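You operate a simulated robot arm through the tools that you are given. There is no shell and no other tool. Be economical: measure what you need, move in short steps, check, and stop when the job is done.

The job below is to be done with a simulated robot arm. You get a single attempt, and the scene is never put back.

## Task
Close the filled disc in the bun mould and set the bun on the small tray beside it.
Fine: turn the knob back to OPEN and leave the mould tray shut.

The check looks at the end state, three seconds after you hand in, the way a careful person would. Anything else that was tipped, shoved, dropped, spilled or broken makes it a failure.

## Robot
A 7-joint arm with a two-finger parallel gripper, fixed in place. Base frame: the origin is at the foot of the arm, x ahead of it, y to its left, z up; the work surface is at about z = 0. Readings come in mm, rad, newtons and seconds.
With the tool pointing down near the work surface it reaches from about 240 to 620 mm from the base axis. Its first joint turns from -1.152 to 1.152 rad. Payload 2.6 kg.
The TCP is the grasp point between the finger pads, 30 mm short of the fingertips. In the tool frame z runs along the fingers and y along their closing line. The gripper opens to 94 mm. The fingers are 28 mm wide and 10 mm thick; the gripper's body (50 by 96 mm) begins 55 mm behind the TCP.
Orientation is that of the tool frame in the base frame, as a unit quaternion [x, y, z, w]. With the fingers straight down and closing along the base's y, the tool's x points along the base's -x, its y along +y and its z along -z.

## Interface
- The arm moves only by the tool arm_command. Its arguments are lists of equal length, an entry for each row: "linear": the shift along the tool's x, y, z in units of 30 mm (1.0 is 30 mm), a list of three; "delta_rot": the turn, a rotation vector about the tool's x, y, z in units of 5 degrees (1.0 is 5 degrees), a list of three; "hand": the finger opening in mm, from 0 to 94. In form: {"linear": [[x, y, z], ...], "delta_rot": [[rx, ry, rz], ...], "hand": [hand, ...]}. A call has 1 to 12 rows; each row shifts and turns the commanded pose from where the row before left it, along the tool's axes as they then stand. A call with a number of a shift or a turn outside -1 to 1 is refused whole. Each row takes 0.2 s and may step no farther than 50 mm and 0.15 rad from the row before; otherwise, or with a gripper value out of range, the whole call is refused. A pose out of reach is approached as far as the arm can. The call stops where the force on the tool passes 40 N (or 10 N more than at its start, if that is more) or the arm is blocked; 0.2 s more then pass. The fingers move at their own pace (about 72 mm/s each) and stop on an object; they squeeze with about 23 N. The grip force told is the motor's: it shows also when the fingers shut on nothing. Time passes only in rows, and 0.2 s behind the last, so rows that do not move let the fingers close. It gives the time, the measured TCP pose, the force on the tool (base axes), the opening and the grip force at its end, in the units of the frame above (readings bear some noise), with the torque about the TCP (base axes, N m) and any sound that the robot's microphone picked up.
- Cameras (640 x 400 px; columns grow to the right, rows downward): "scene" is fixed at [43.6, 460.3, 539.6]; the picture's right is [-0.56, -0.83, 0.00], its down [-0.64, 0.43, -0.64] and it looks along [0.53, -0.36, -0.77] (base axes); focal length 214 px, centre (320, 200). "wrist" rides on the gripper at [76, 14, -103] in the tool frame; the picture's right is [-0.18, 0.98, 0.00], its down [-0.75, -0.14, -0.64] and it looks along [-0.63, -0.12, 0.77] (tool axes); focal length 243 px, centre (320, 200). There is no depth. A picture from a camera that has moved, and an enlarged one, comes with that camera's place and axes in the base frame and with its lens.
- capture(camera): a new picture of that camera. No time passes.
- close_up(camera, box): a new picture of the part [left, top, right, bottom] of that camera's present view, enlarged. No time passes.
- sign_off(): hands the job in; it is judged then, once.

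Go step by step. Nothing tells you positions but the pictures and the camera data: compare them with the known pose of the tool, close in by small moves and look again before you grip or let go. The budget is 120 turns and 64 pictures, counting those below and the enlarged ones. Unless the task says otherwise, let go and move clear before handing in, and close with one line.

The tools are called after "Emit:" as a command line: name --argument value ..., lists and objects as JSON in quotes. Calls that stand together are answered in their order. arm_command: Moves the arm, as the interface text tells. Its arguments: {"type":"object","properties":{"linear":{"type":"array","items":{"type":"array","items":{"type":"number"}}},"delta_rot":{"type":"array","items":{"type":"array","items":{"type":"number"}}},"hand":{"type":"array","items":{"type":"number"}}},"required":["linear","delta_rot","hand"]} The other tools are called the same way: capture (camera) takes a picture; close_up (camera, box) takes an enlarged picture of a part of a camera's view; sign_off () hands the job in.

At the start:

```text
time: 0.0
eef_pos: [336.0, -121.8, 388.7]
tool_rot: [0.0, 1.0, 0.0, 0.0]
force: [-0.5, 0.2, 0.0]
moment: [0.04, 0.05, 0.01]
grip_width: 93.9
grasp_force: 0.0
```

scene: 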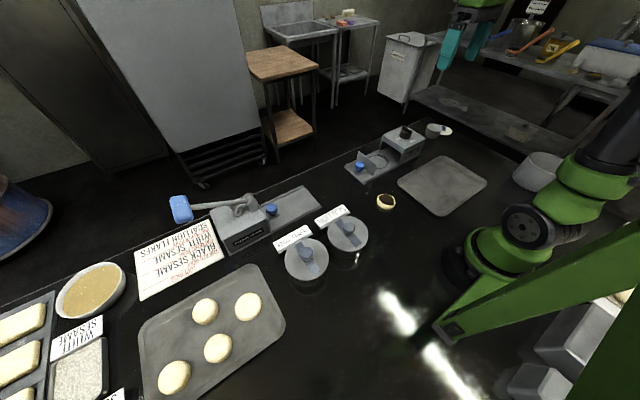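
wrist: 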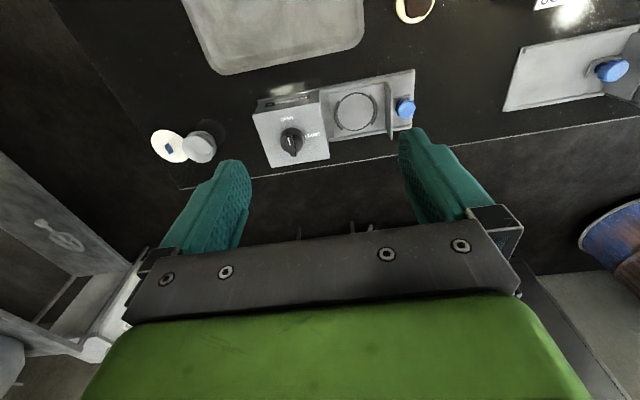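

I see a small mould machine (knob box, sliding tray with blue knob), a filled disc on the counter and a grey tray near it. I'll look closer first.

Emit:
close_up --camera "scene" --box '[330, 110, 500, 216]'

Emit:
close_up --camera "wrist" --box '[140, 0, 460, 200]'

Emit:
close_up --camera "scene" --box '[120, 170, 400, 345]'

```text
3.76 times, centred on (415, 163) of scene
camera zoom: at [43.6, 460.3, 539.6], right [-0.56, -0.83, 0.0], down [-0.64, 0.43, -0.64], along [0.53, -0.36, -0.77], focal length 807 px, centre (-38, 339)
```

zoom: 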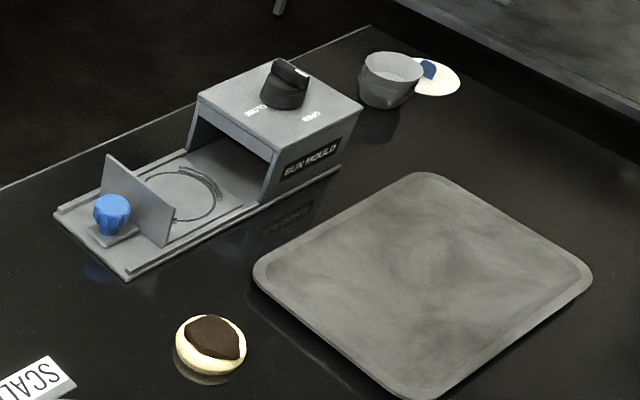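

```text
2.00 times, centred on (300, 100) of wrist
camera zoom: at [258.6, -108.3, 490.5], right [0.18, 0.98, 0.0], down [0.75, -0.14, 0.64], along [0.63, -0.12, -0.77], focal length 485 px, centre (360, 400)
```

zoom: 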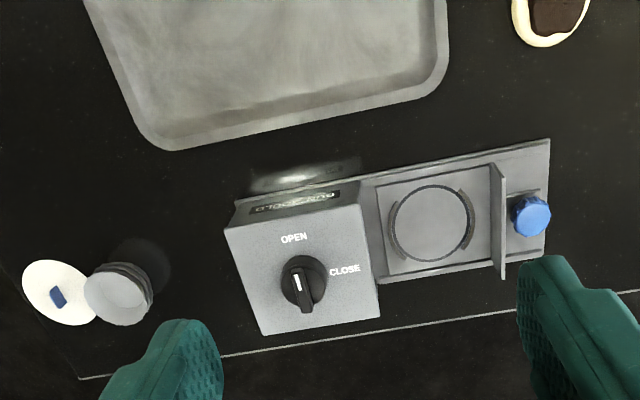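

```text
2.29 times, centred on (260, 258) of scene
camera zoom: at [43.6, 460.3, 539.6], right [-0.56, -0.83, 0.0], down [-0.64, 0.43, -0.64], along [0.53, -0.36, -0.77], focal length 490 px, centre (457, 69)
```

zoom: 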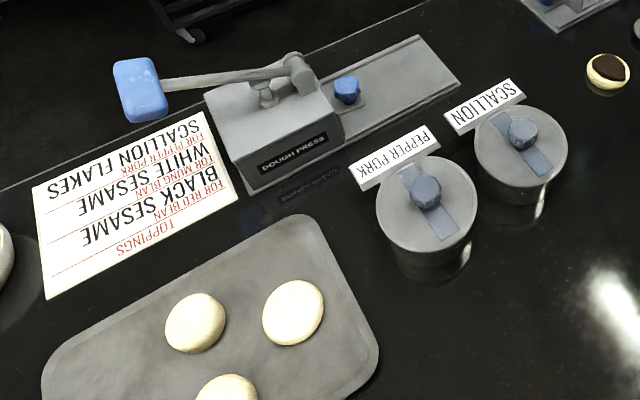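

The disc sits near (282, 45), the mould ring near (441, -71), the tray handle near (443, 18). The ring has gaps on its ±x sides, so I'll turn the tool 90° to close along x.

Emit:
arm_command --linear '[[0, 0, 0.3], [0, 0, 0.3], [0, 0, 0.3], [0, 0, 0.3], [0, 0, 0.3], [0, 0, 0.3], [0, 0, 0.3], [0, 0, 0.3], [0, 0, 0.3], [0, 0, 0.3], [0, 0, 0.3], [0, 0, 0.3]]' --delta_rot '[[0, 0, 1], [0, 0, 1], [0, 0, 1], [0, 0, 1], [0, 0, 1], [0, 0, 1], [0, 0, 1], [0, 0, 1], [0, 0, 1], [0, 0, 1], [0, 0, 1], [0, 0, 1]]' --hand '[94, 94, 94, 94, 94, 94, 94, 94, 94, 94, 94, 94]'

Emit:
arm_command --linear '[[0, 0, 0], [0, 0, 0], [0, 0, 0], [0, 0, 0], [0, 0, 0], [0, 0, 0], [0.928, -0.3, 0], [0.928, -0.3, 0], [0.928, -0.3, 0], [0.928, -0.3, 0], [0.928, -0.3, 0], [0.928, -0.3, 0]]' --delta_rot '[[0, 0, 1], [0, 0, 1], [0, 0, 1], [0, 0, 1], [0, 0, 1], [0, 0, 1], [0, 0, 0], [0, 0, 0], [0, 0, 0], [0, 0, 0], [0, 0, 0], [0, 0, 0]]' --hand '[94, 94, 94, 94, 94, 94, 94, 94, 94, 94, 94, 94]'

Emit:
capture --camera "wrist"

```text
time: 2.6
eef_pos: [335.8, -123.4, 279.3]
tool_rot: [0.501, 0.866, 0.0, 0.001]
force: [-0.8, -1.0, 0.4]
moment: [-0.02, 0.01, -0.03]
grip_width: 94.1
grasp_force: 0.1
```

```text
time: 5.2
eef_pos: [282.9, 44.9, 281.0]
tool_rot: [0.708, 0.706, 0.0, 0.001]
force: [0.3, -1.0, 0.4]
moment: [-0.01, -0.01, 0.0]
grip_width: 94.0
grasp_force: 0.0
```

```text
58 pictures are left
camera wrist: at [295.3, 121.0, 382.4], right [0.98, -0.19, 0.0], down [-0.14, -0.75, 0.64], along [-0.12, -0.63, -0.77], focal length 243 px, centre (320, 200)
```

wrist: 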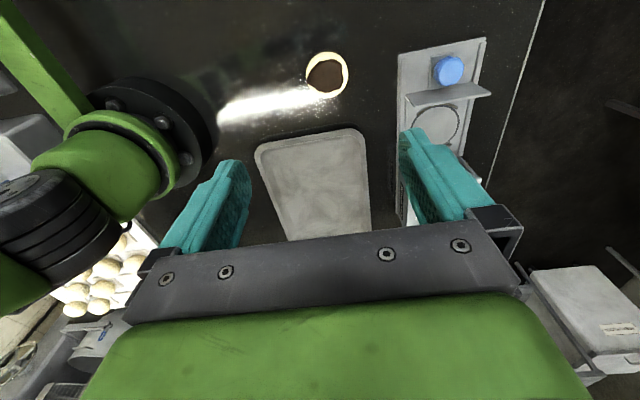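

The disc appears near (288, 38). I'll descend partway and refine.

Emit:
arm_command --linear '[[-0.1, 0.08, 1], [-0.1, 0.08, 1], [0, 0, 1], [0, 0, 1], [0, 0, 1], [0, 0, 0]]' --delta_rot '[[0, 0, 0], [0, 0, 0], [0, 0, 0], [0, 0, 0], [0, 0, 0], [0, 0, 0]]' --hand '[94, 94, 94, 94, 94, 94]'

Emit:
capture --camera "wrist"

Emit:
close_up --camera "scene" --box '[330, 110, 500, 216]'

```text
time: 6.6
eef_pos: [287.2, 37.6, 131.2]
tool_rot: [0.707, 0.707, 0.0, 0.0]
force: [-1.1, 0.1, 0.2]
moment: [-0.01, 0.01, 0.02]
grip_width: 93.9
grasp_force: 0.2
```

```text
57 pictures are left
camera wrist: at [300.8, 114.7, 232.4], right [0.98, -0.18, 0.0], down [-0.14, -0.75, 0.64], along [-0.12, -0.63, -0.77], focal length 243 px, centre (320, 200)
```

wrist: 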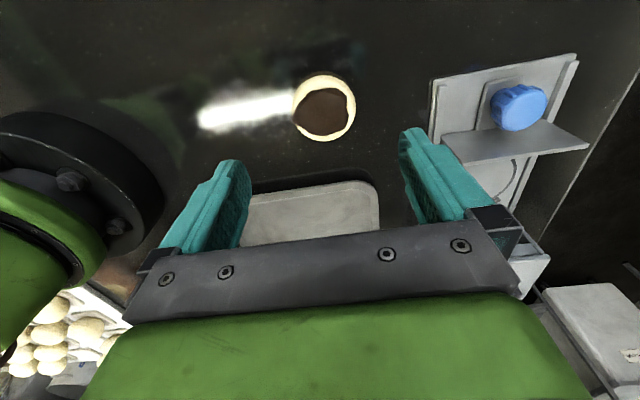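

```text
3.76 times, centred on (415, 163) of scene
camera zoom: at [43.6, 460.3, 539.6], right [-0.56, -0.83, 0.0], down [-0.64, 0.43, -0.64], along [0.53, -0.36, -0.77], focal length 807 px, centre (-38, 339)
```

zoom: 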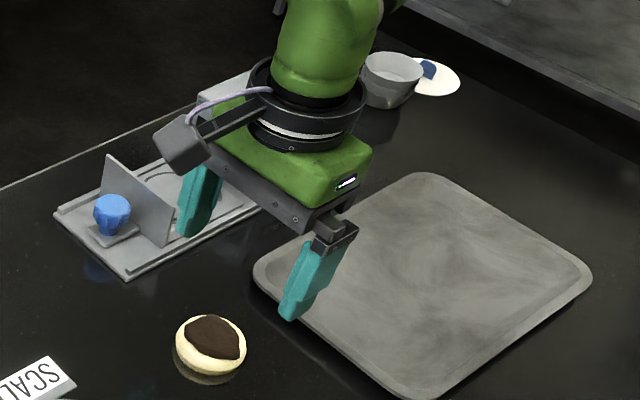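

Disc is at about (289, 39.5), roughly 57 mm wide. I'll descend and look before gripping.

Emit:
arm_command --linear '[[0.06, 0.06, 0.9], [0, 0, 0.9], [0, 0, 0.9], [0, 0, 0.4], [0, 0, 0]]' --delta_rot '[[0, 0, 0], [0, 0, 0], [0, 0, 0], [0, 0, 0], [0, 0, 0]]' --hand '[94, 94, 94, 94, 80]'

Emit:
capture --camera "wrist"

Emit:
close_up --camera "scene" --box '[330, 150, 450, 225]'

```text
time: 7.8
eef_pos: [287.5, 40.2, 36.2]
tool_rot: [0.708, 0.706, -0.001, 0.0]
force: [0.3, 0.2, 0.2]
moment: [0.02, -0.02, 0.0]
grip_width: 80.2
grasp_force: 0.1
```

```text
55 pictures are left
camera wrist: at [301.9, 116.2, 139.0], right [0.98, -0.19, 0.0], down [-0.14, -0.75, 0.64], along [-0.12, -0.63, -0.77], focal length 243 px, centre (320, 200)
```

wrist: 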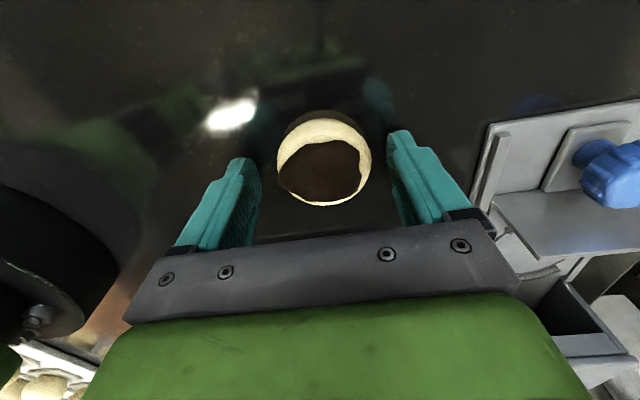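

```text
5.33 times, centred on (390, 188) of scene
camera zoom: at [43.6, 460.3, 539.6], right [-0.56, -0.83, 0.0], down [-0.64, 0.43, -0.64], along [0.53, -0.36, -0.77], focal length 1144 px, centre (-53, 267)
```

zoom: 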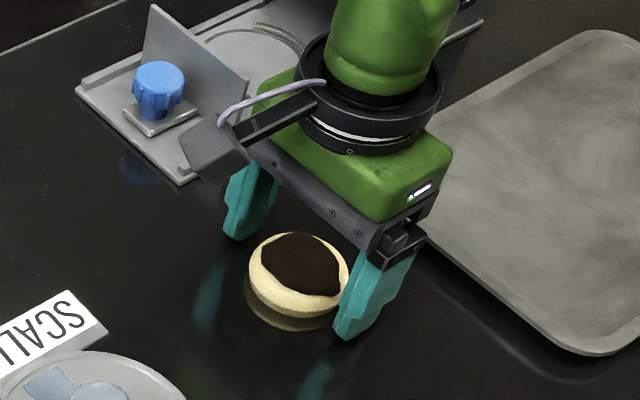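

Disc is centred between the pads. Closing the fingers.

Emit:
arm_command --linear '[[0, 0, 0], [0, 0, 0], [0, 0, 0]]' --delta_rot '[[0, 0, 0], [0, 0, 0], [0, 0, 0]]' --hand '[68, 56, 50]'

```text
time: 8.6
eef_pos: [288.9, 39.1, 37.0]
tool_rot: [0.708, 0.706, 0.0, 0.001]
force: [0.0, -0.5, 0.1]
moment: [0.01, 0.03, -0.02]
grip_width: 58.5
grasp_force: 23.6
```

Gripped at 58.5 mm. Lifting and carrying toward the mould ring.

Emit:
arm_command --linear '[[0, 0, -0.6], [0, 0, -0.9], [0, 0, -0.9], [0, 0, -0.9], [-0.6, 0.82, 0], [-0.6, 0.82, 0], [-0.6, 0.82, 0], [-0.6, 0.82, 0], [-0.6, 0.82, 0], [-0.68, 0.97, 0], [0, 0, 0]]' --delta_rot '[[0, 0, 0], [0, 0, 0], [0, 0, 0], [0, 0, 0], [0, 0, 0], [0, 0, 0], [0, 0, 0], [0, 0, 0], [0, 0, 0], [0, 0, 0], [0, 0, 0]]' --hand '[50, 50, 50, 50, 50, 50, 50, 50, 50, 50, 50]'

Emit:
capture --camera "wrist"

Emit:
close_up --camera "scene" --box '[330, 110, 490, 210]'

```text
time: 11.0
eef_pos: [440.8, -72.1, 135.2]
tool_rot: [0.708, 0.706, 0.0, 0.001]
force: [1.0, 1.7, 0.4]
moment: [-0.02, 0.01, 0.0]
grip_width: 58.6
grasp_force: 23.3
```

```text
53 pictures are left
camera wrist: at [454.0, 3.7, 238.1], right [0.98, -0.18, 0.0], down [-0.14, -0.75, 0.64], along [-0.12, -0.63, -0.77], focal length 243 px, centre (320, 200)
```

wrist: 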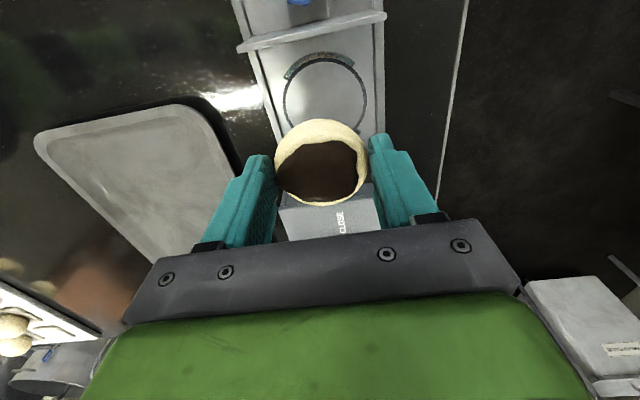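

```text
4.00 times, centred on (410, 160) of scene
camera zoom: at [43.7, 460.3, 539.6], right [-0.56, -0.83, 0.0], down [-0.64, 0.43, -0.64], along [0.53, -0.36, -0.77], focal length 858 px, centre (-40, 360)
```

zoom: 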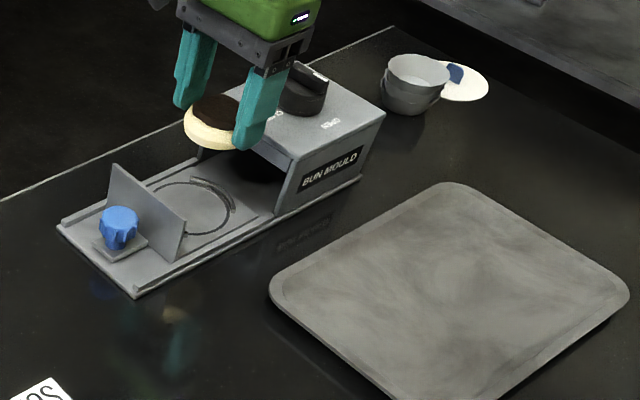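

Ring centre comes out near (443.5, -70). I'll lower to just above the tray floor and check.

Emit:
arm_command --linear '[[0.05, 0.08, 0.8], [0, 0, 0.8], [0, 0, 0.7], [0, 0, 0.4], [0, 0, 0]]' --delta_rot '[[0, 0, 0], [0, 0, 0], [0, 0, 0], [0, 0, 0], [0, 0, 0]]' --hand '[50, 50, 50, 50, 50]'

Emit:
capture --camera "wrist"

Emit:
close_up --camera "scene" --box '[340, 120, 436, 180]'

```text
time: 12.2
eef_pos: [443.9, -68.9, 54.8]
tool_rot: [0.707, 0.707, 0.0, 0.0]
force: [-0.5, -0.4, 0.5]
moment: [-0.01, 0.02, -0.01]
grip_width: 58.6
grasp_force: 22.7
```

```text
51 pictures are left
camera wrist: at [456.6, 7.1, 157.1], right [0.98, -0.18, 0.0], down [-0.14, -0.75, 0.64], along [-0.12, -0.63, -0.77], focal length 243 px, centre (320, 200)
```

wrist: 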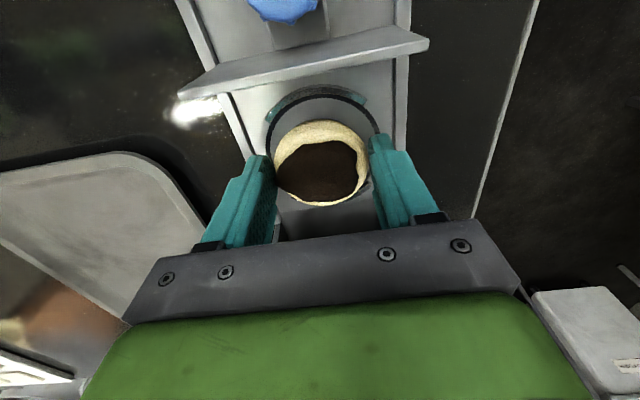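

```text
6.67 times, centred on (388, 150) of scene
camera zoom: at [43.6, 460.3, 539.6], right [-0.56, -0.83, 0.0], down [-0.64, 0.43, -0.64], along [0.53, -0.36, -0.77], focal length 1430 px, centre (-133, 533)
```

zoom: 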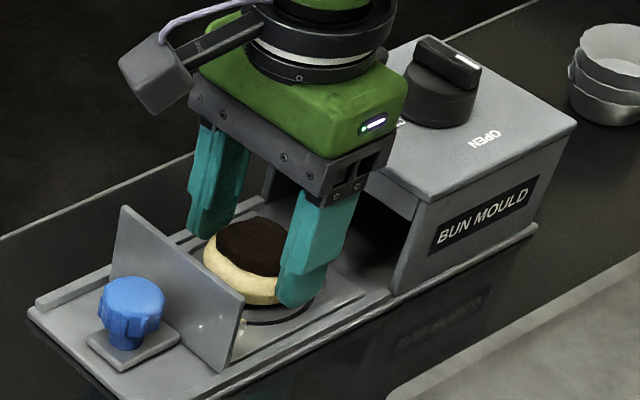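

The ring centre looks like about (445, -74), so I shift 4 mm toward the box and lower gently until contact.

Emit:
arm_command --linear '[[-0.15, 0.03, 0], [0, 0, 0.17], [0, 0, 0.1], [0, 0, 0]]' --delta_rot '[[0, 0, 0], [0, 0, 0], [0, 0, 0], [0, 0, 0]]' --hand '[50, 50, 50, 50]'

Emit:
close_up --camera "scene" --box '[340, 120, 436, 180]'

Emit:
close_up --camera "wrist" --box '[160, 50, 480, 250]'

```text
time: 13.2
eef_pos: [445.3, -74.5, 47.4]
tool_rot: [0.708, 0.707, 0.0, 0.002]
force: [-3.8, -0.9, 25.6]
moment: [-0.12, 0.27, -0.05]
grip_width: 58.7
grasp_force: 23.1
```

```text
6.67 times, centred on (388, 150) of scene
camera zoom: at [43.5, 460.3, 539.6], right [-0.56, -0.83, 0.0], down [-0.64, 0.43, -0.64], along [0.53, -0.36, -0.77], focal length 1430 px, centre (-133, 533)
```

zoom: 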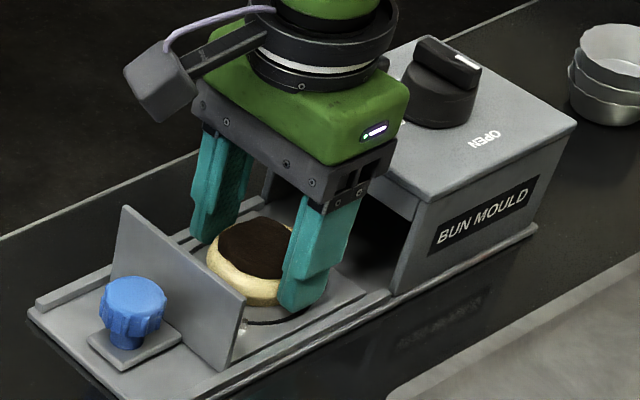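

```text
2.00 times, centred on (320, 150) of wrist
camera zoom: at [457.9, 1.9, 150.4], right [0.98, -0.18, 0.0], down [-0.14, -0.75, 0.64], along [-0.12, -0.63, -0.77], focal length 485 px, centre (320, 300)
```

zoom: 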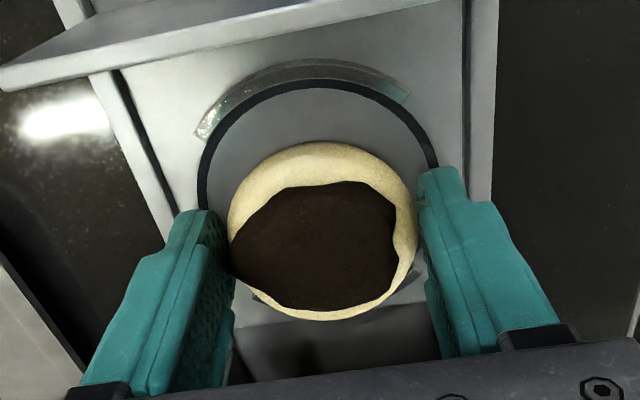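

The disc rests on the floor, centred in the ring. I'll relieve the pressure slightly, release to 70 mm and rise.

Emit:
arm_command --linear '[[0, 0, -0.05], [0, 0, 0], [0, 0, 0], [0, 0, 0], [0, 0, -0.4], [0, 0, -0.8], [0, 0, -0.9], [0, 0, -0.9], [0, 0, 0]]' --delta_rot '[[0, 0, 0], [0, 0, 0], [0, 0, 0], [0, 0, 0], [0, 0, 0], [0, 0, 0], [0, 0, 0], [0, 0, 0], [0, 0, 0]]' --hand '[58, 62, 68, 68, 68, 68, 68, 68, 68]'

Emit:
capture --camera "wrist"

Emit:
close_up --camera "scene" --box '[340, 110, 452, 180]'

```text
time: 15.2
eef_pos: [443.8, -74.4, 139.5]
tool_rot: [0.707, 0.707, 0.001, 0.0]
force: [0.6, -0.8, -0.2]
moment: [-0.02, 0.05, 0.01]
grip_width: 67.8
grasp_force: 0.0
```

```text
47 pictures are left
camera wrist: at [457.9, 2.3, 242.0], right [0.98, -0.18, 0.0], down [-0.14, -0.75, 0.64], along [-0.12, -0.63, -0.77], focal length 243 px, centre (320, 200)
```

wrist: 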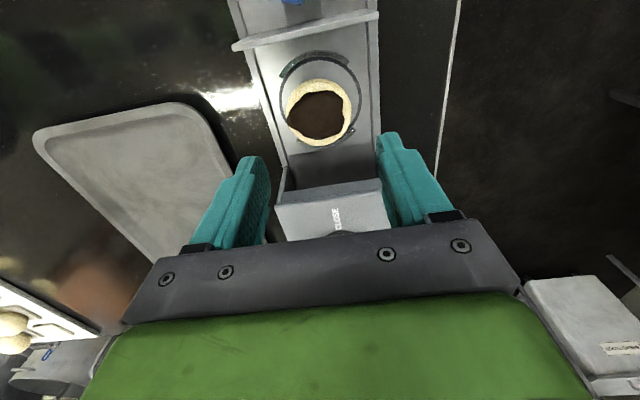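

```text
5.71 times, centred on (396, 145) of scene
camera zoom: at [43.6, 460.3, 539.6], right [-0.56, -0.83, 0.0], down [-0.64, 0.43, -0.64], along [0.53, -0.36, -0.77], focal length 1226 px, centre (-114, 514)
```

zoom: 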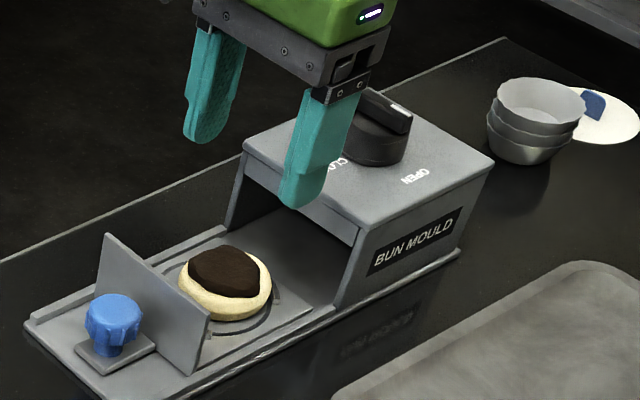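

Disc sits well in the ring. Next I move above the blue tray handle and measure it.

Emit:
arm_command --linear '[[0.8, 0, 0], [0.8, 0, 0], [0.8, 0, 0], [0.68, 0, 0], [0, 0, 0]]' --delta_rot '[[0, 0, 0], [0, 0, 0], [0, 0, 0], [0, 0, 0], [0, 0, 0]]' --hand '[68, 68, 68, 68, 68]'

Emit:
capture --camera "wrist"

```text
time: 16.4
eef_pos: [444.8, 19.2, 139.5]
tool_rot: [0.707, 0.707, 0.0, -0.001]
force: [-0.2, 0.5, 0.5]
moment: [0.0, -0.05, 0.01]
grip_width: 68.1
grasp_force: 0.0
```

```text
45 pictures are left
camera wrist: at [457.2, 95.5, 241.3], right [0.98, -0.18, 0.0], down [-0.14, -0.75, 0.64], along [-0.12, -0.63, -0.77], focal length 243 px, centre (320, 200)
```

wrist: 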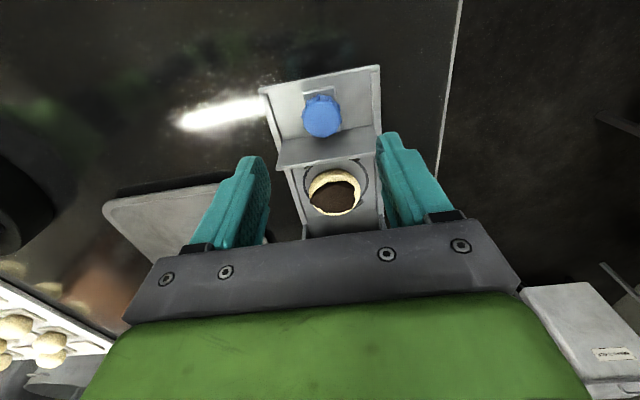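

Handle is directly below the TCP at (444, 18). Descending around it and gripping.

Emit:
arm_command --linear '[[0, 0, 0.9], [0, 0, 0.9], [0, 0, 0.9], [0, 0, 0.35], [0, 0, 0], [0, 0, 0], [0, 0, 0], [0, 0, 0]]' --delta_rot '[[0, 0, 0], [0, 0, 0], [0, 0, 0], [0, 0, 0], [0, 0, 0], [0, 0, 0], [0, 0, 0], [0, 0, 0]]' --hand '[68, 68, 68, 68, 50, 35, 20, 15]'

Emit:
close_up --camera "scene" --box '[320, 110, 448, 190]'

```text
time: 18.2
eef_pos: [445.2, 19.7, 46.9]
tool_rot: [0.707, 0.707, 0.0, 0.0]
force: [10.8, 0.0, -8.0]
moment: [0.14, 0.17, 0.03]
grip_width: 33.6
grasp_force: 45.2
```

```text
5.00 times, centred on (384, 150) of scene
camera zoom: at [43.7, 460.3, 539.6], right [-0.56, -0.83, 0.0], down [-0.64, 0.43, -0.64], along [0.53, -0.36, -0.77], focal length 1072 px, centre (0, 450)
```

zoom: 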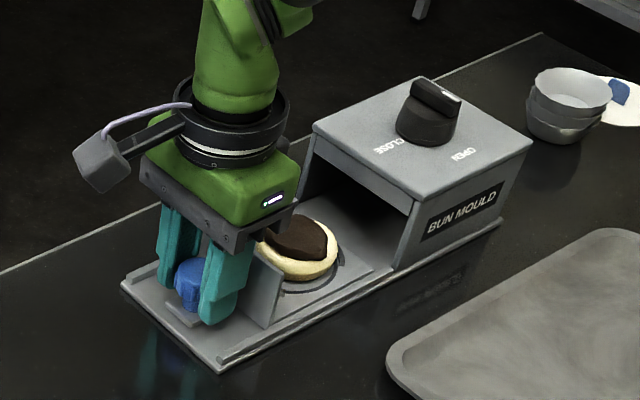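

Handle gripped. Pushing the tray in gently along -y.

Emit:
arm_command --linear '[[-0.2, 0, 0], [-0.3, 0, 0], [-0.3, 0, 0], [-0.3, 0, 0], [-0.3, 0, 0], [-0.3, 0, 0], [-0.3, 0, 0], [0, 0, 0]]' --delta_rot '[[0, 0, 0], [0, 0, 0], [0, 0, 0], [0, 0, 0], [0, 0, 0], [0, 0, 0], [0, 0, 0], [0, 0, 0]]' --hand '[15, 15, 15, 15, 15, 15, 15, 15]'

Emit:
close_up --camera "scene" --box '[320, 110, 448, 190]'

```text
time: 19.6
eef_pos: [445.3, -27.7, 46.5]
tool_rot: [0.707, 0.708, 0.001, 0.001]
force: [3.8, -0.9, -3.5]
moment: [0.42, 0.33, 0.0]
grip_width: 33.2
grasp_force: 44.9
stopped in row 6: the force on the tool passed its limit at 40 N (the readings are from after the stop); the commanded pose is now the measured one
```

```text
5.00 times, centred on (384, 150) of scene
camera zoom: at [43.6, 460.3, 539.6], right [-0.56, -0.83, 0.0], down [-0.64, 0.43, -0.64], along [0.53, -0.36, -0.77], focal length 1072 px, centre (0, 450)
```

zoom: 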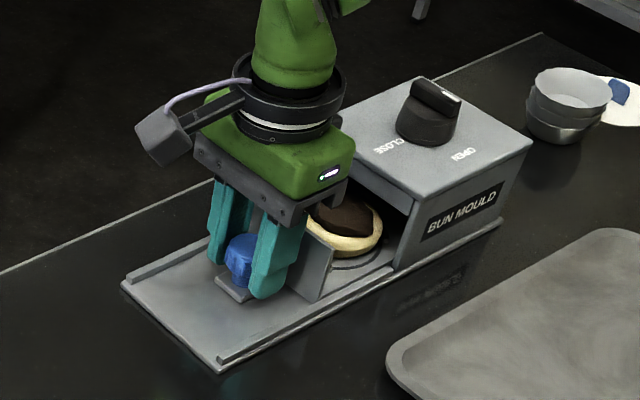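

The tray moved 47 mm and then the force limit tripped; no contact visible. Trying on more slowly.

Emit:
arm_command --linear '[[-0.1, 0, 0], [-0.15, 0, 0], [-0.15, 0, 0]]' --delta_rot '[[0, 0, 0], [0, 0, 0], [0, 0, 0]]' --hand '[15, 15, 15]'

```text
time: 20.4
eef_pos: [445.0, -40.0, 46.7]
tool_rot: [0.706, 0.708, 0.001, 0.002]
force: [3.3, 2.0, -4.2]
moment: [-0.06, 0.26, 0.14]
grip_width: 33.6
grasp_force: 45.0
```

It moves with low force at slower speed. Continuing.

Emit:
arm_command --linear '[[-0.15, 0, 0], [-0.15, 0, 0], [-0.15, 0, 0], [-0.15, 0, 0], [-0.15, 0, 0], [-0.15, 0, 0], [-0.15, 0, 0]]' --delta_rot '[[0, 0, 0], [0, 0, 0], [0, 0, 0], [0, 0, 0], [0, 0, 0], [0, 0, 0], [0, 0, 0]]' --hand '[15, 15, 15, 15, 15, 15, 15]'

Emit:
close_up --camera "scene" --box '[320, 110, 448, 190]'

```text
time: 22.0
eef_pos: [444.8, -72.3, 46.0]
tool_rot: [0.706, 0.708, 0.0, 0.001]
force: [0.4, 0.8, -5.9]
moment: [-0.07, 0.4, 0.14]
grip_width: 33.6
grasp_force: 44.9
```

```text
5.00 times, centred on (384, 150) of scene
camera zoom: at [43.7, 460.3, 539.6], right [-0.56, -0.83, 0.0], down [-0.64, 0.43, -0.64], along [0.53, -0.36, -0.77], focal length 1072 px, centre (0, 450)
```

zoom: 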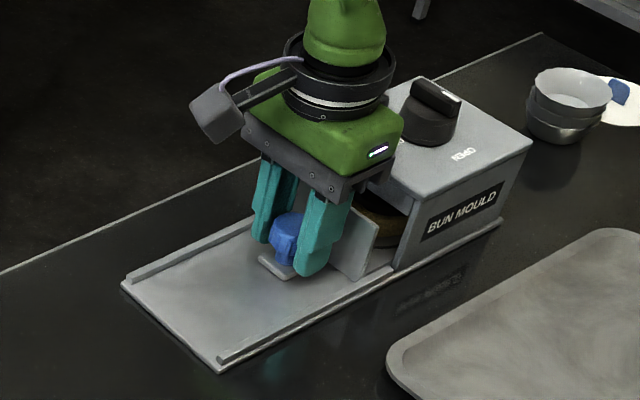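

About 20–30 mm of travel remains. Continuing slowly until the plate seats.

Emit:
arm_command --linear '[[-0.15, 0, 0], [-0.15, 0, 0], [-0.15, 0, 0], [-0.15, 0, 0], [-0.1, 0, 0], [-0.1, 0, 0], [-0.1, 0, 0], [-0.1, 0, 0]]' --delta_rot '[[0, 0, 0], [0, 0, 0], [0, 0, 0], [0, 0, 0], [0, 0, 0], [0, 0, 0], [0, 0, 0], [0, 0, 0]]' --hand '[15, 15, 15, 15, 15, 15, 15, 15]'

Emit:
close_up --camera "scene" --box '[320, 110, 448, 190]'

```text
time: 23.8
eef_pos: [444.6, -99.3, 46.3]
tool_rot: [0.706, 0.708, 0.003, -0.001]
force: [-10.8, 16.8, 6.9]
moment: [-1.05, 0.39, 0.07]
grip_width: 33.9
grasp_force: 45.4
```

```text
5.00 times, centred on (384, 150) of scene
camera zoom: at [43.6, 460.4, 539.6], right [-0.56, -0.83, 0.0], down [-0.64, 0.43, -0.64], along [0.53, -0.36, -0.77], focal length 1072 px, centre (0, 450)
```

zoom: 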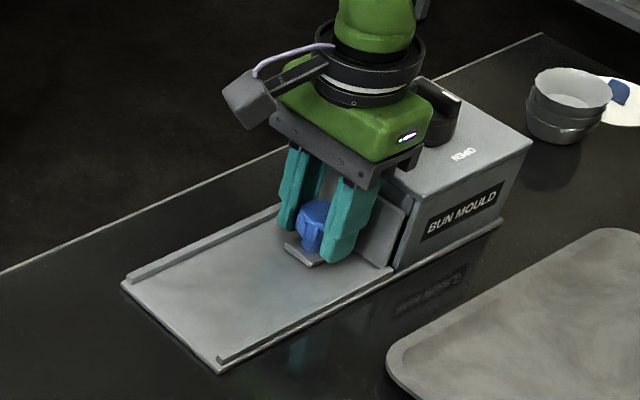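

Force is rising (17 N) and the plate is almost against the box. One more small push, then a closer look.

Emit:
arm_command --linear '[[-0.1, 0, 0], [-0.1, 0, 0], [0, 0, 0]]' --delta_rot '[[0, 0, 0], [0, 0, 0], [0, 0, 0]]' --hand '[15, 15, 15]'

Emit:
close_up --camera "scene" --box '[370, 130, 434, 170]'

```text
time: 24.6
eef_pos: [445.0, -103.0, 45.7]
tool_rot: [0.706, 0.708, 0.003, -0.006]
force: [-16.1, 32.2, 8.0]
moment: [0.26, -0.17, -0.07]
grip_width: 33.9
grasp_force: 44.9
```

```text
10.00 times, centred on (402, 150) of scene
camera zoom: at [43.6, 460.3, 539.6], right [-0.56, -0.83, 0.0], down [-0.64, 0.43, -0.64], along [0.53, -0.36, -0.77], focal length 2145 px, centre (-500, 700)
```

zoom: 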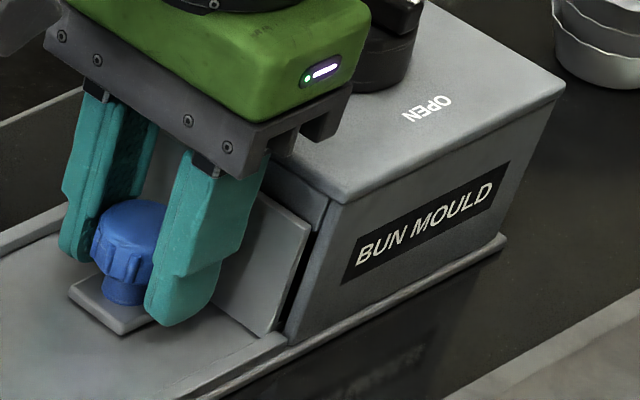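

There still seems to be a ~5 mm gap; I'll try slightly more push and see whether it's a hard stop.

Emit:
arm_command --linear '[[-0.07, 0, 0], [0, 0, 0], [0, 0, 0]]' --delta_rot '[[0, 0, 0], [0, 0, 0], [0, 0, 0]]' --hand '[15, 15, 15]'

Emit:
close_up --camera "scene" --box '[370, 130, 434, 170]'

```text
time: 25.4
eef_pos: [446.2, -102.1, 45.2]
tool_rot: [0.705, 0.709, 0.003, -0.007]
force: [-16.0, 35.0, 2.1]
moment: [-0.35, -0.06, -0.05]
grip_width: 33.7
grasp_force: 44.8
```

```text
10.00 times, centred on (402, 150) of scene
camera zoom: at [43.6, 460.3, 539.6], right [-0.56, -0.83, 0.0], down [-0.64, 0.43, -0.64], along [0.53, -0.36, -0.77], focal length 2145 px, centre (-500, 700)
```

zoom: 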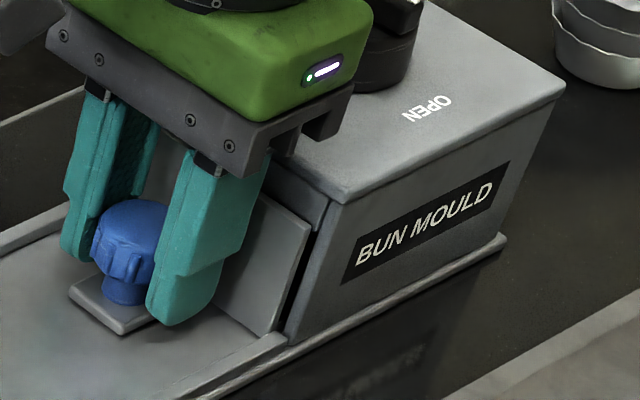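

It is a firm stop. I'll relieve the push, release the handle, rise and look from above.

Emit:
arm_command --linear '[[0.1, 0, 0], [0, 0, 0], [0, 0, 0], [0, 0, 0], [0, 0, -0.6], [0, 0, -0.9], [0.5, 0, -0.9], [0.9, 0, -0.9], [0.9, 0, -0.9], [0, 0, 0]]' --delta_rot '[[0, 0, 0], [0, 0, 0], [0, 0, 0], [0, 0, 0], [0, 0, 0], [0, 0, 0], [0, 0, 0], [0, 0, 0], [0, 0, 0], [0, 0, 0]]' --hand '[34, 45, 60, 60, 60, 60, 60, 60, 60, 60]'

Emit:
capture --camera "wrist"

Emit:
close_up --camera "scene" --box '[352, 110, 448, 170]'

```text
time: 27.6
eef_pos: [444.9, -39.2, 172.7]
tool_rot: [0.707, 0.708, 0.0, 0.001]
force: [0.9, -0.6, -0.4]
moment: [0.0, -0.02, 0.0]
grip_width: 60.0
grasp_force: 0.1
```

```text
38 pictures are left
camera wrist: at [458.2, 37.6, 275.5], right [0.98, -0.18, 0.0], down [-0.14, -0.75, 0.64], along [-0.12, -0.63, -0.77], focal length 243 px, centre (320, 200)
```

wrist: 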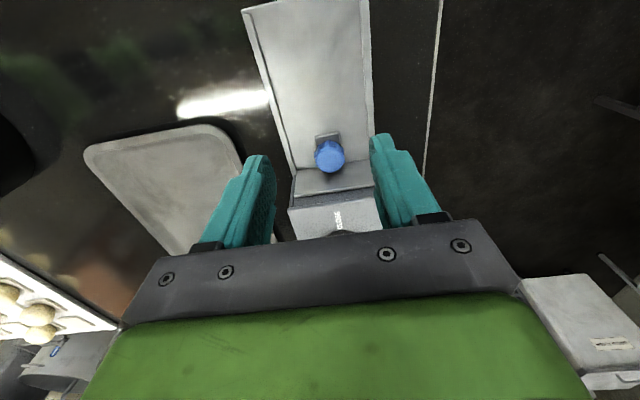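

```text
6.67 times, centred on (400, 140) of scene
camera zoom: at [43.6, 460.3, 539.6], right [-0.56, -0.83, 0.0], down [-0.64, 0.43, -0.64], along [0.53, -0.36, -0.77], focal length 1430 px, centre (-213, 600)
```

zoom: 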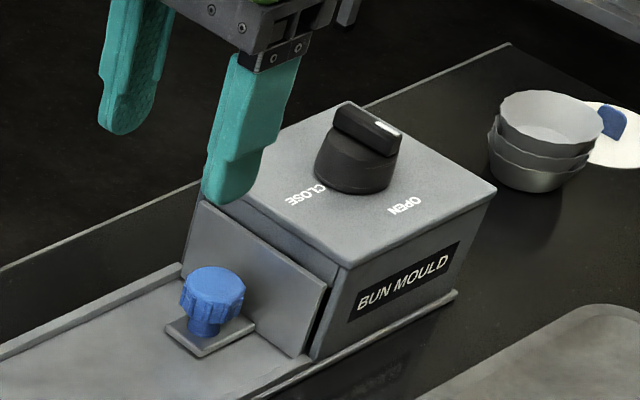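

Tray is shut. The knob bar points along -x (OPEN); CLOSE is toward +y, i.e. +90° about the tool's z. I'll turn the tool back to closing along y and go above the knob.

Emit:
arm_command --linear '[[0, 0, -0.1], [0, 0, -0.1], [0, 0, -0.1], [0, 0, -0.1], [0, 0, -0.1], [0, 0, -0.1], [0, 0, -0.1], [0, 0, -0.1], [0, 0, -0.1], [0, 0, -0.1], [0, 0, -0.1], [0, 0, -0.1]]' --delta_rot '[[0, 0, -1], [0, 0, -1], [0, 0, -1], [0, 0, -1], [0, 0, -1], [0, 0, -1], [0, 0, -1], [0, 0, -1], [0, 0, -1], [0, 0, -1], [0, 0, -1], [0, 0, -1]]' --hand '[60, 60, 60, 60, 60, 60, 60, 60, 60, 60, 60, 60]'

Emit:
arm_command --linear '[[0, 0, 0], [0, 0, 0], [0, 0, 0], [0, 0, 0], [0, 0, 0], [0, 0, 0], [-0.04, -0.894, 0], [-0.04, -0.894, 0], [-0.04, -0.894, 0], [-0.04, -0.894, 0], [-0.04, -0.894, 0], [-0.04, -0.894, 0]]' --delta_rot '[[0, 0, -1], [0, 0, -1], [0, 0, -1], [0, 0, -1], [0, 0, -1], [0, 0, -1], [0, 0, 0], [0, 0, 0], [0, 0, 0], [0, 0, 0], [0, 0, 0], [0, 0, 0]]' --hand '[60, 60, 60, 60, 60, 60, 60, 60, 60, 60, 60, 60]'

Emit:
capture --camera "wrist"

```text
time: 30.2
eef_pos: [444.5, -39.0, 209.2]
tool_rot: [0.257, 0.966, 0.0, 0.002]
force: [1.0, 0.1, 0.3]
moment: [0.01, 0.01, 0.0]
grip_width: 60.1
grasp_force: 0.0
```

```text
time: 32.8
eef_pos: [451.7, -200.1, 207.9]
tool_rot: [0.0, 1.0, 0.0, 0.0]
force: [0.0, 0.0, -1.0]
moment: [0.01, -0.01, 0.02]
grip_width: 59.9
grasp_force: 0.1
```

```text
36 pictures are left
camera wrist: at [374.6, -185.7, 310.9], right [0.18, 0.98, 0.0], down [0.75, -0.14, 0.64], along [0.63, -0.12, -0.77], focal length 243 px, centre (320, 200)
```

wrist: 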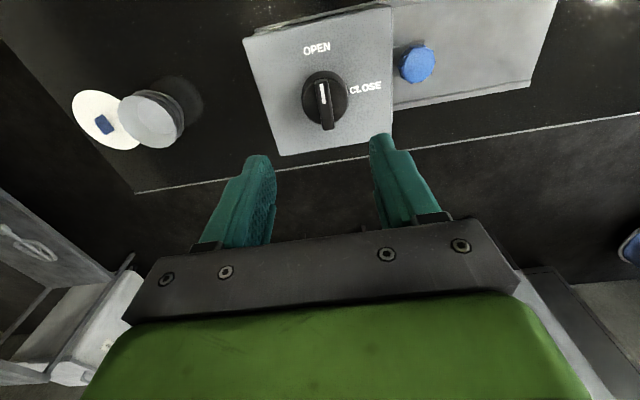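

Knob centre estimated at (445, -195), bar top about z=105. Moving over it and lowering to just above it.

Emit:
arm_command --linear '[[0.2, 0.17, 0.5], [0, 0, 0.8], [0, 0, 0.6], [0, 0, 0]]' --delta_rot '[[0, 0, 0], [0, 0, 0], [0, 0, 0], [0, 0, 0]]' --hand '[60, 50, 50, 50]'

Emit:
close_up --camera "wrist" --box '[160, 50, 480, 250]'

Emit:
close_up --camera "scene" --box '[368, 105, 448, 155]'

```text
time: 33.8
eef_pos: [446.2, -193.9, 152.5]
tool_rot: [0.0, 1.0, 0.0, 0.001]
force: [0.0, -0.1, 0.0]
moment: [0.0, -0.02, -0.02]
grip_width: 49.9
grasp_force: 0.1
```

```text
2.00 times, centred on (320, 150) of wrist
camera zoom: at [369.0, -179.9, 254.0], right [0.18, 0.98, 0.0], down [0.75, -0.14, 0.64], along [0.63, -0.12, -0.77], focal length 485 px, centre (320, 300)
```

zoom: 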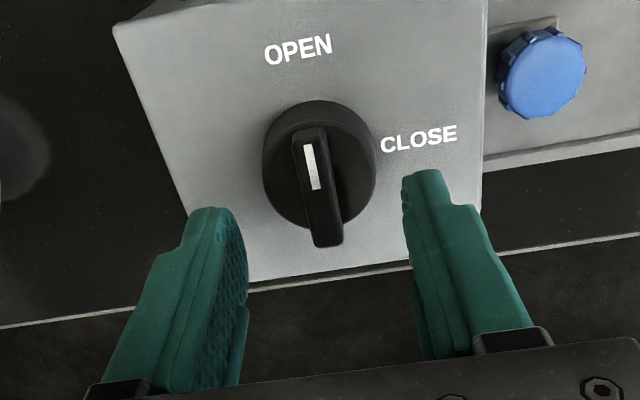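

```text
8.00 times, centred on (408, 130) of scene
camera zoom: at [43.6, 460.3, 539.6], right [-0.56, -0.83, 0.0], down [-0.64, 0.43, -0.64], along [0.53, -0.36, -0.77], focal length 1716 px, centre (-384, 760)
```

zoom: 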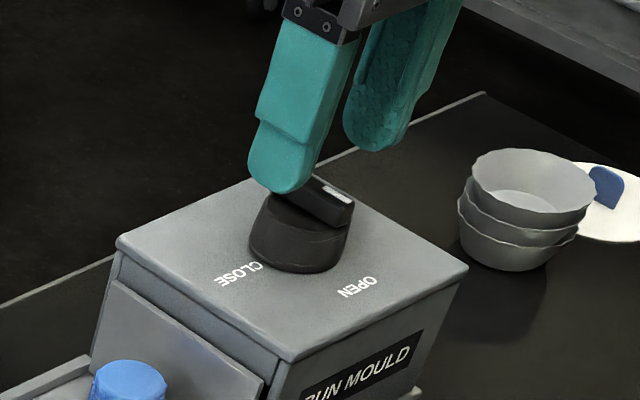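

Bar is aligned along x and centred at y≈-194.8. Descending around it with narrow clearance and gripping.

Emit:
arm_command --linear '[[0, -0.03, 0.5], [0, 0, 0.35], [0, 0, 0.1], [0, 0, 0], [0, 0, 0], [0, 0, 0], [0, 0, 0]]' --delta_rot '[[0, 0, 0], [0, 0, 0], [0, 0, 0], [0, 0, 0], [0, 0, 0], [0, 0, 0], [0, 0, 0]]' --hand '[50, 50, 50, 40, 25, 8, 4]'

Emit:
close_up --camera "scene" --box '[368, 105, 448, 155]'

```text
time: 35.4
eef_pos: [446.6, -193.8, 124.1]
tool_rot: [-0.001, 1.0, 0.0, 0.001]
force: [0.3, 3.0, -1.8]
moment: [0.12, -0.14, -0.04]
grip_width: 39.4
grasp_force: 44.9
```

```text
8.00 times, centred on (408, 130) of scene
camera zoom: at [43.7, 460.3, 539.6], right [-0.56, -0.83, 0.0], down [-0.64, 0.43, -0.64], along [0.53, -0.36, -0.77], focal length 1716 px, centre (-384, 760)
```

zoom: 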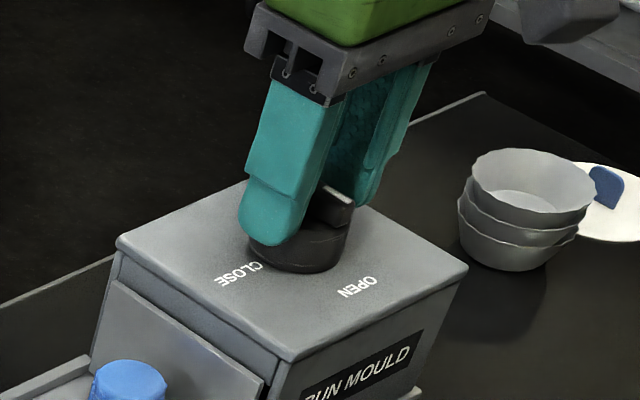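

The fingers closed on the round base (39 mm), not the bar. I'll open, rise 7 mm and grip again.

Emit:
arm_command --linear '[[0, 0, 0], [0, 0, 0], [0, 0, -0.23], [0, 0, 0], [0, 0, 0], [0, 0, 0], [0, 0, 0]]' --delta_rot '[[0, 0, 0], [0, 0, 0], [0, 0, 0], [0, 0, 0], [0, 0, 0], [0, 0, 0], [0, 0, 0]]' --hand '[50, 50, 50, 40, 25, 8, 4]'

Emit:
close_up --camera "wrist" --box '[200, 50, 440, 200]'

```text
time: 37.0
eef_pos: [445.9, -193.9, 130.8]
tool_rot: [-0.001, 1.0, 0.0, 0.001]
force: [-2.0, 3.8, 6.1]
moment: [0.11, 0.3, -0.06]
grip_width: 11.0
grasp_force: 45.1
```

```text
2.67 times, centred on (320, 125) of wrist
camera zoom: at [369.1, -180.0, 233.4], right [0.18, 0.98, 0.0], down [0.75, -0.14, 0.64], along [0.63, -0.12, -0.76], focal length 647 px, centre (320, 400)
```

zoom: 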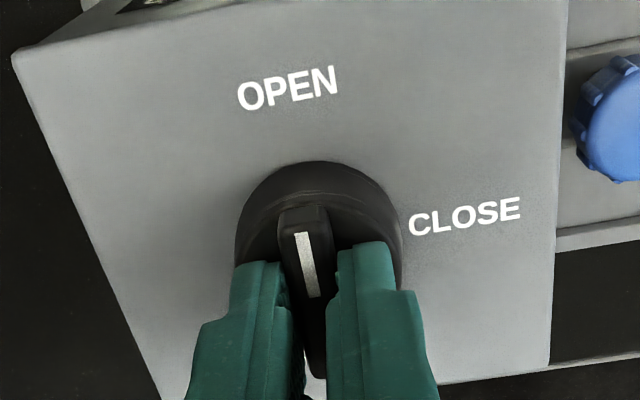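

Now gripping the bar (11 mm). Turning +90° toward CLOSE, first half of it.

Emit:
arm_command --linear '[[0, 0, 0], [0, 0, 0], [0, 0, 0], [0, 0, 0], [0, 0, 0], [0, 0, 0], [0, 0, 0], [0, 0, 0], [0, 0, 0]]' --delta_rot '[[0, 0, 1], [0, 0, 1], [0, 0, 1], [0, 0, 1], [0, 0, 1], [0, 0, 1], [0, 0, 1], [0, 0, 1], [0, 0, 1]]' --hand '[4, 4, 4, 4, 4, 4, 4, 4, 4]'

Emit:
close_up --camera "scene" --box '[368, 105, 448, 155]'

```text
time: 39.0
eef_pos: [446.3, -194.9, 130.3]
tool_rot: [0.382, 0.924, 0.001, 0.002]
force: [-10.7, 5.9, 23.0]
moment: [-0.75, -0.35, 0.02]
grip_width: 11.1
grasp_force: 45.1
```

```text
8.00 times, centred on (408, 130) of scene
camera zoom: at [43.5, 460.4, 539.5], right [-0.56, -0.83, 0.0], down [-0.64, 0.43, -0.64], along [0.53, -0.36, -0.77], focal length 1716 px, centre (-384, 760)
```

zoom: 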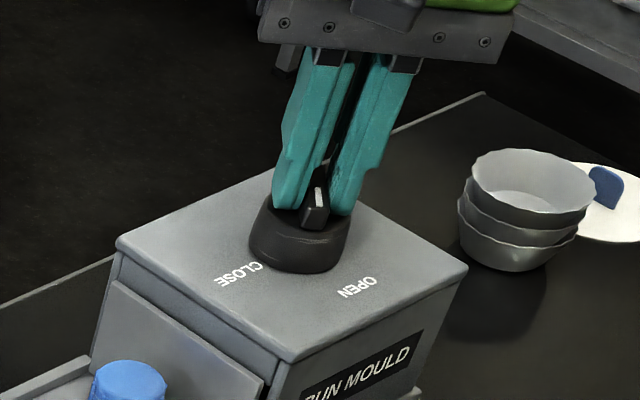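

The knob turns with the tool. Easing up 1 mm and completing the turn.

Emit:
arm_command --linear '[[0, 0, -0.03], [0, 0, 0], [0, 0, 0], [0, 0, 0], [0, 0, 0], [0, 0, 0], [0, 0, 0], [0, 0, 0], [0, 0, 0], [0, 0, 0]]' --delta_rot '[[0, 0, 1], [0, 0, 1], [0, 0, 1], [0, 0, 1], [0, 0, 1], [0, 0, 1], [0, 0, 1], [0, 0, 1], [0, 0, 1], [0, 0, 0]]' --hand '[4, 4, 4, 4, 4, 4, 4, 4, 4, 4]'

Emit:
close_up --camera "wrist" --box '[200, 50, 440, 200]'

```text
time: 41.2
eef_pos: [445.5, -195.5, 130.4]
tool_rot: [0.708, 0.706, -0.001, 0.001]
force: [-17.3, -7.9, 10.5]
moment: [-0.43, 0.54, 0.1]
grip_width: 10.9
grasp_force: 44.2
```

```text
2.67 times, centred on (320, 125) of wrist
camera zoom: at [458.3, -119.4, 233.4], right [0.98, -0.19, 0.0], down [-0.14, -0.75, 0.64], along [-0.12, -0.63, -0.77], focal length 647 px, centre (320, 400)
```

zoom: 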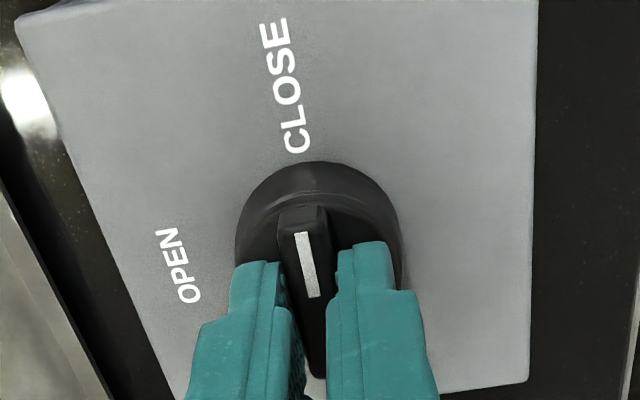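

The knob points at CLOSE. I'll hold a moment with a tiny extra turn to be sure it is fully closed.

Emit:
arm_command --linear '[[0, 0, 0], [0, 0, 0], [0, 0, 0], [0, 0, 0], [0, 0, 0]]' --delta_rot '[[0, 0, 0.6], [0, 0, 0], [0, 0, 0], [0, 0, 0], [0, 0, 0]]' --hand '[4, 4, 4, 4, 4]'

```text
time: 42.4
eef_pos: [444.3, -196.2, 131.8]
tool_rot: [0.724, 0.69, -0.001, 0.001]
force: [-20.7, -8.8, 9.0]
moment: [-0.24, 0.61, 1.53]
grip_width: 11.4
grasp_force: 44.5
```

The torque shows the stop at CLOSE. Turning back to OPEN.

Emit:
arm_command --linear '[[0, -0.03, 0], [0, 0, 0], [0, 0, 0], [0, 0, 0], [0, 0, 0], [0, 0, 0], [0, 0, 0], [0, 0, 0], [0, 0, 0], [0, 0, 0]]' --delta_rot '[[0, 0, -0.6], [0, 0, -1], [0, 0, -1], [0, 0, -1], [0, 0, -1], [0, 0, -1], [0, 0, -1], [0, 0, -1], [0, 0, -1], [0, 0, -1]]' --hand '[4, 4, 4, 4, 4, 4, 4, 4, 4, 4]'

Emit:
arm_command --linear '[[0, 0, 0], [0, 0, 0], [0, 0, 0], [0, 0, 0], [0, 0, 0], [0, 0, 0], [0, 0, 0], [0, 0, 0], [0, 0, 0], [0, 0, 0], [0, 0, 0]]' --delta_rot '[[0, 0, -1], [0, 0, -1], [0, 0, -1], [0, 0, -1], [0, 0, -1], [0, 0, -1], [0, 0, -1], [0, 0, -1], [0, 0, -1], [0, 0, -0.5], [0, 0, 0]]' --hand '[4, 4, 4, 4, 4, 4, 4, 4, 4, 4, 4]'

Emit:
close_up --camera "wrist" --box '[200, 50, 440, 200]'

```text
time: 44.6
eef_pos: [445.9, -194.7, 131.7]
tool_rot: [0.381, 0.925, 0.001, 0.003]
force: [15.9, -19.4, -13.9]
moment: [0.15, 0.36, -0.01]
grip_width: 10.8
grasp_force: 44.6
```

```text
time: 47.0
eef_pos: [445.8, -193.4, 131.5]
tool_rot: [-0.024, 1.0, 0.001, 0.002]
force: [25.1, -3.0, -19.1]
moment: [-0.03, -1.08, -1.36]
grip_width: 11.6
grasp_force: 44.6
```

```text
2.67 times, centred on (320, 125) of wrist
camera zoom: at [367.8, -183.3, 233.3], right [0.14, 0.99, 0.0], down [0.76, -0.11, 0.65], along [0.64, -0.09, -0.76], focal length 647 px, centre (320, 400)
```

zoom: 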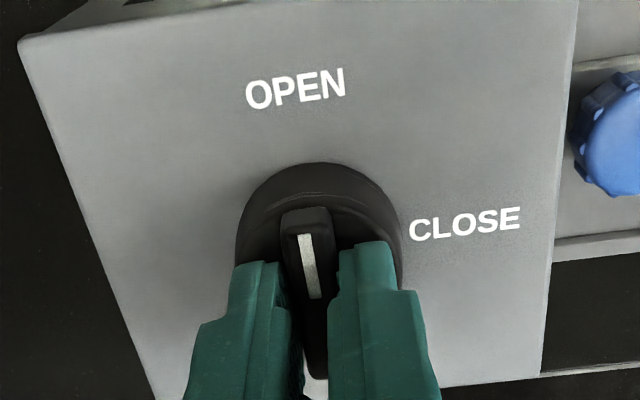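

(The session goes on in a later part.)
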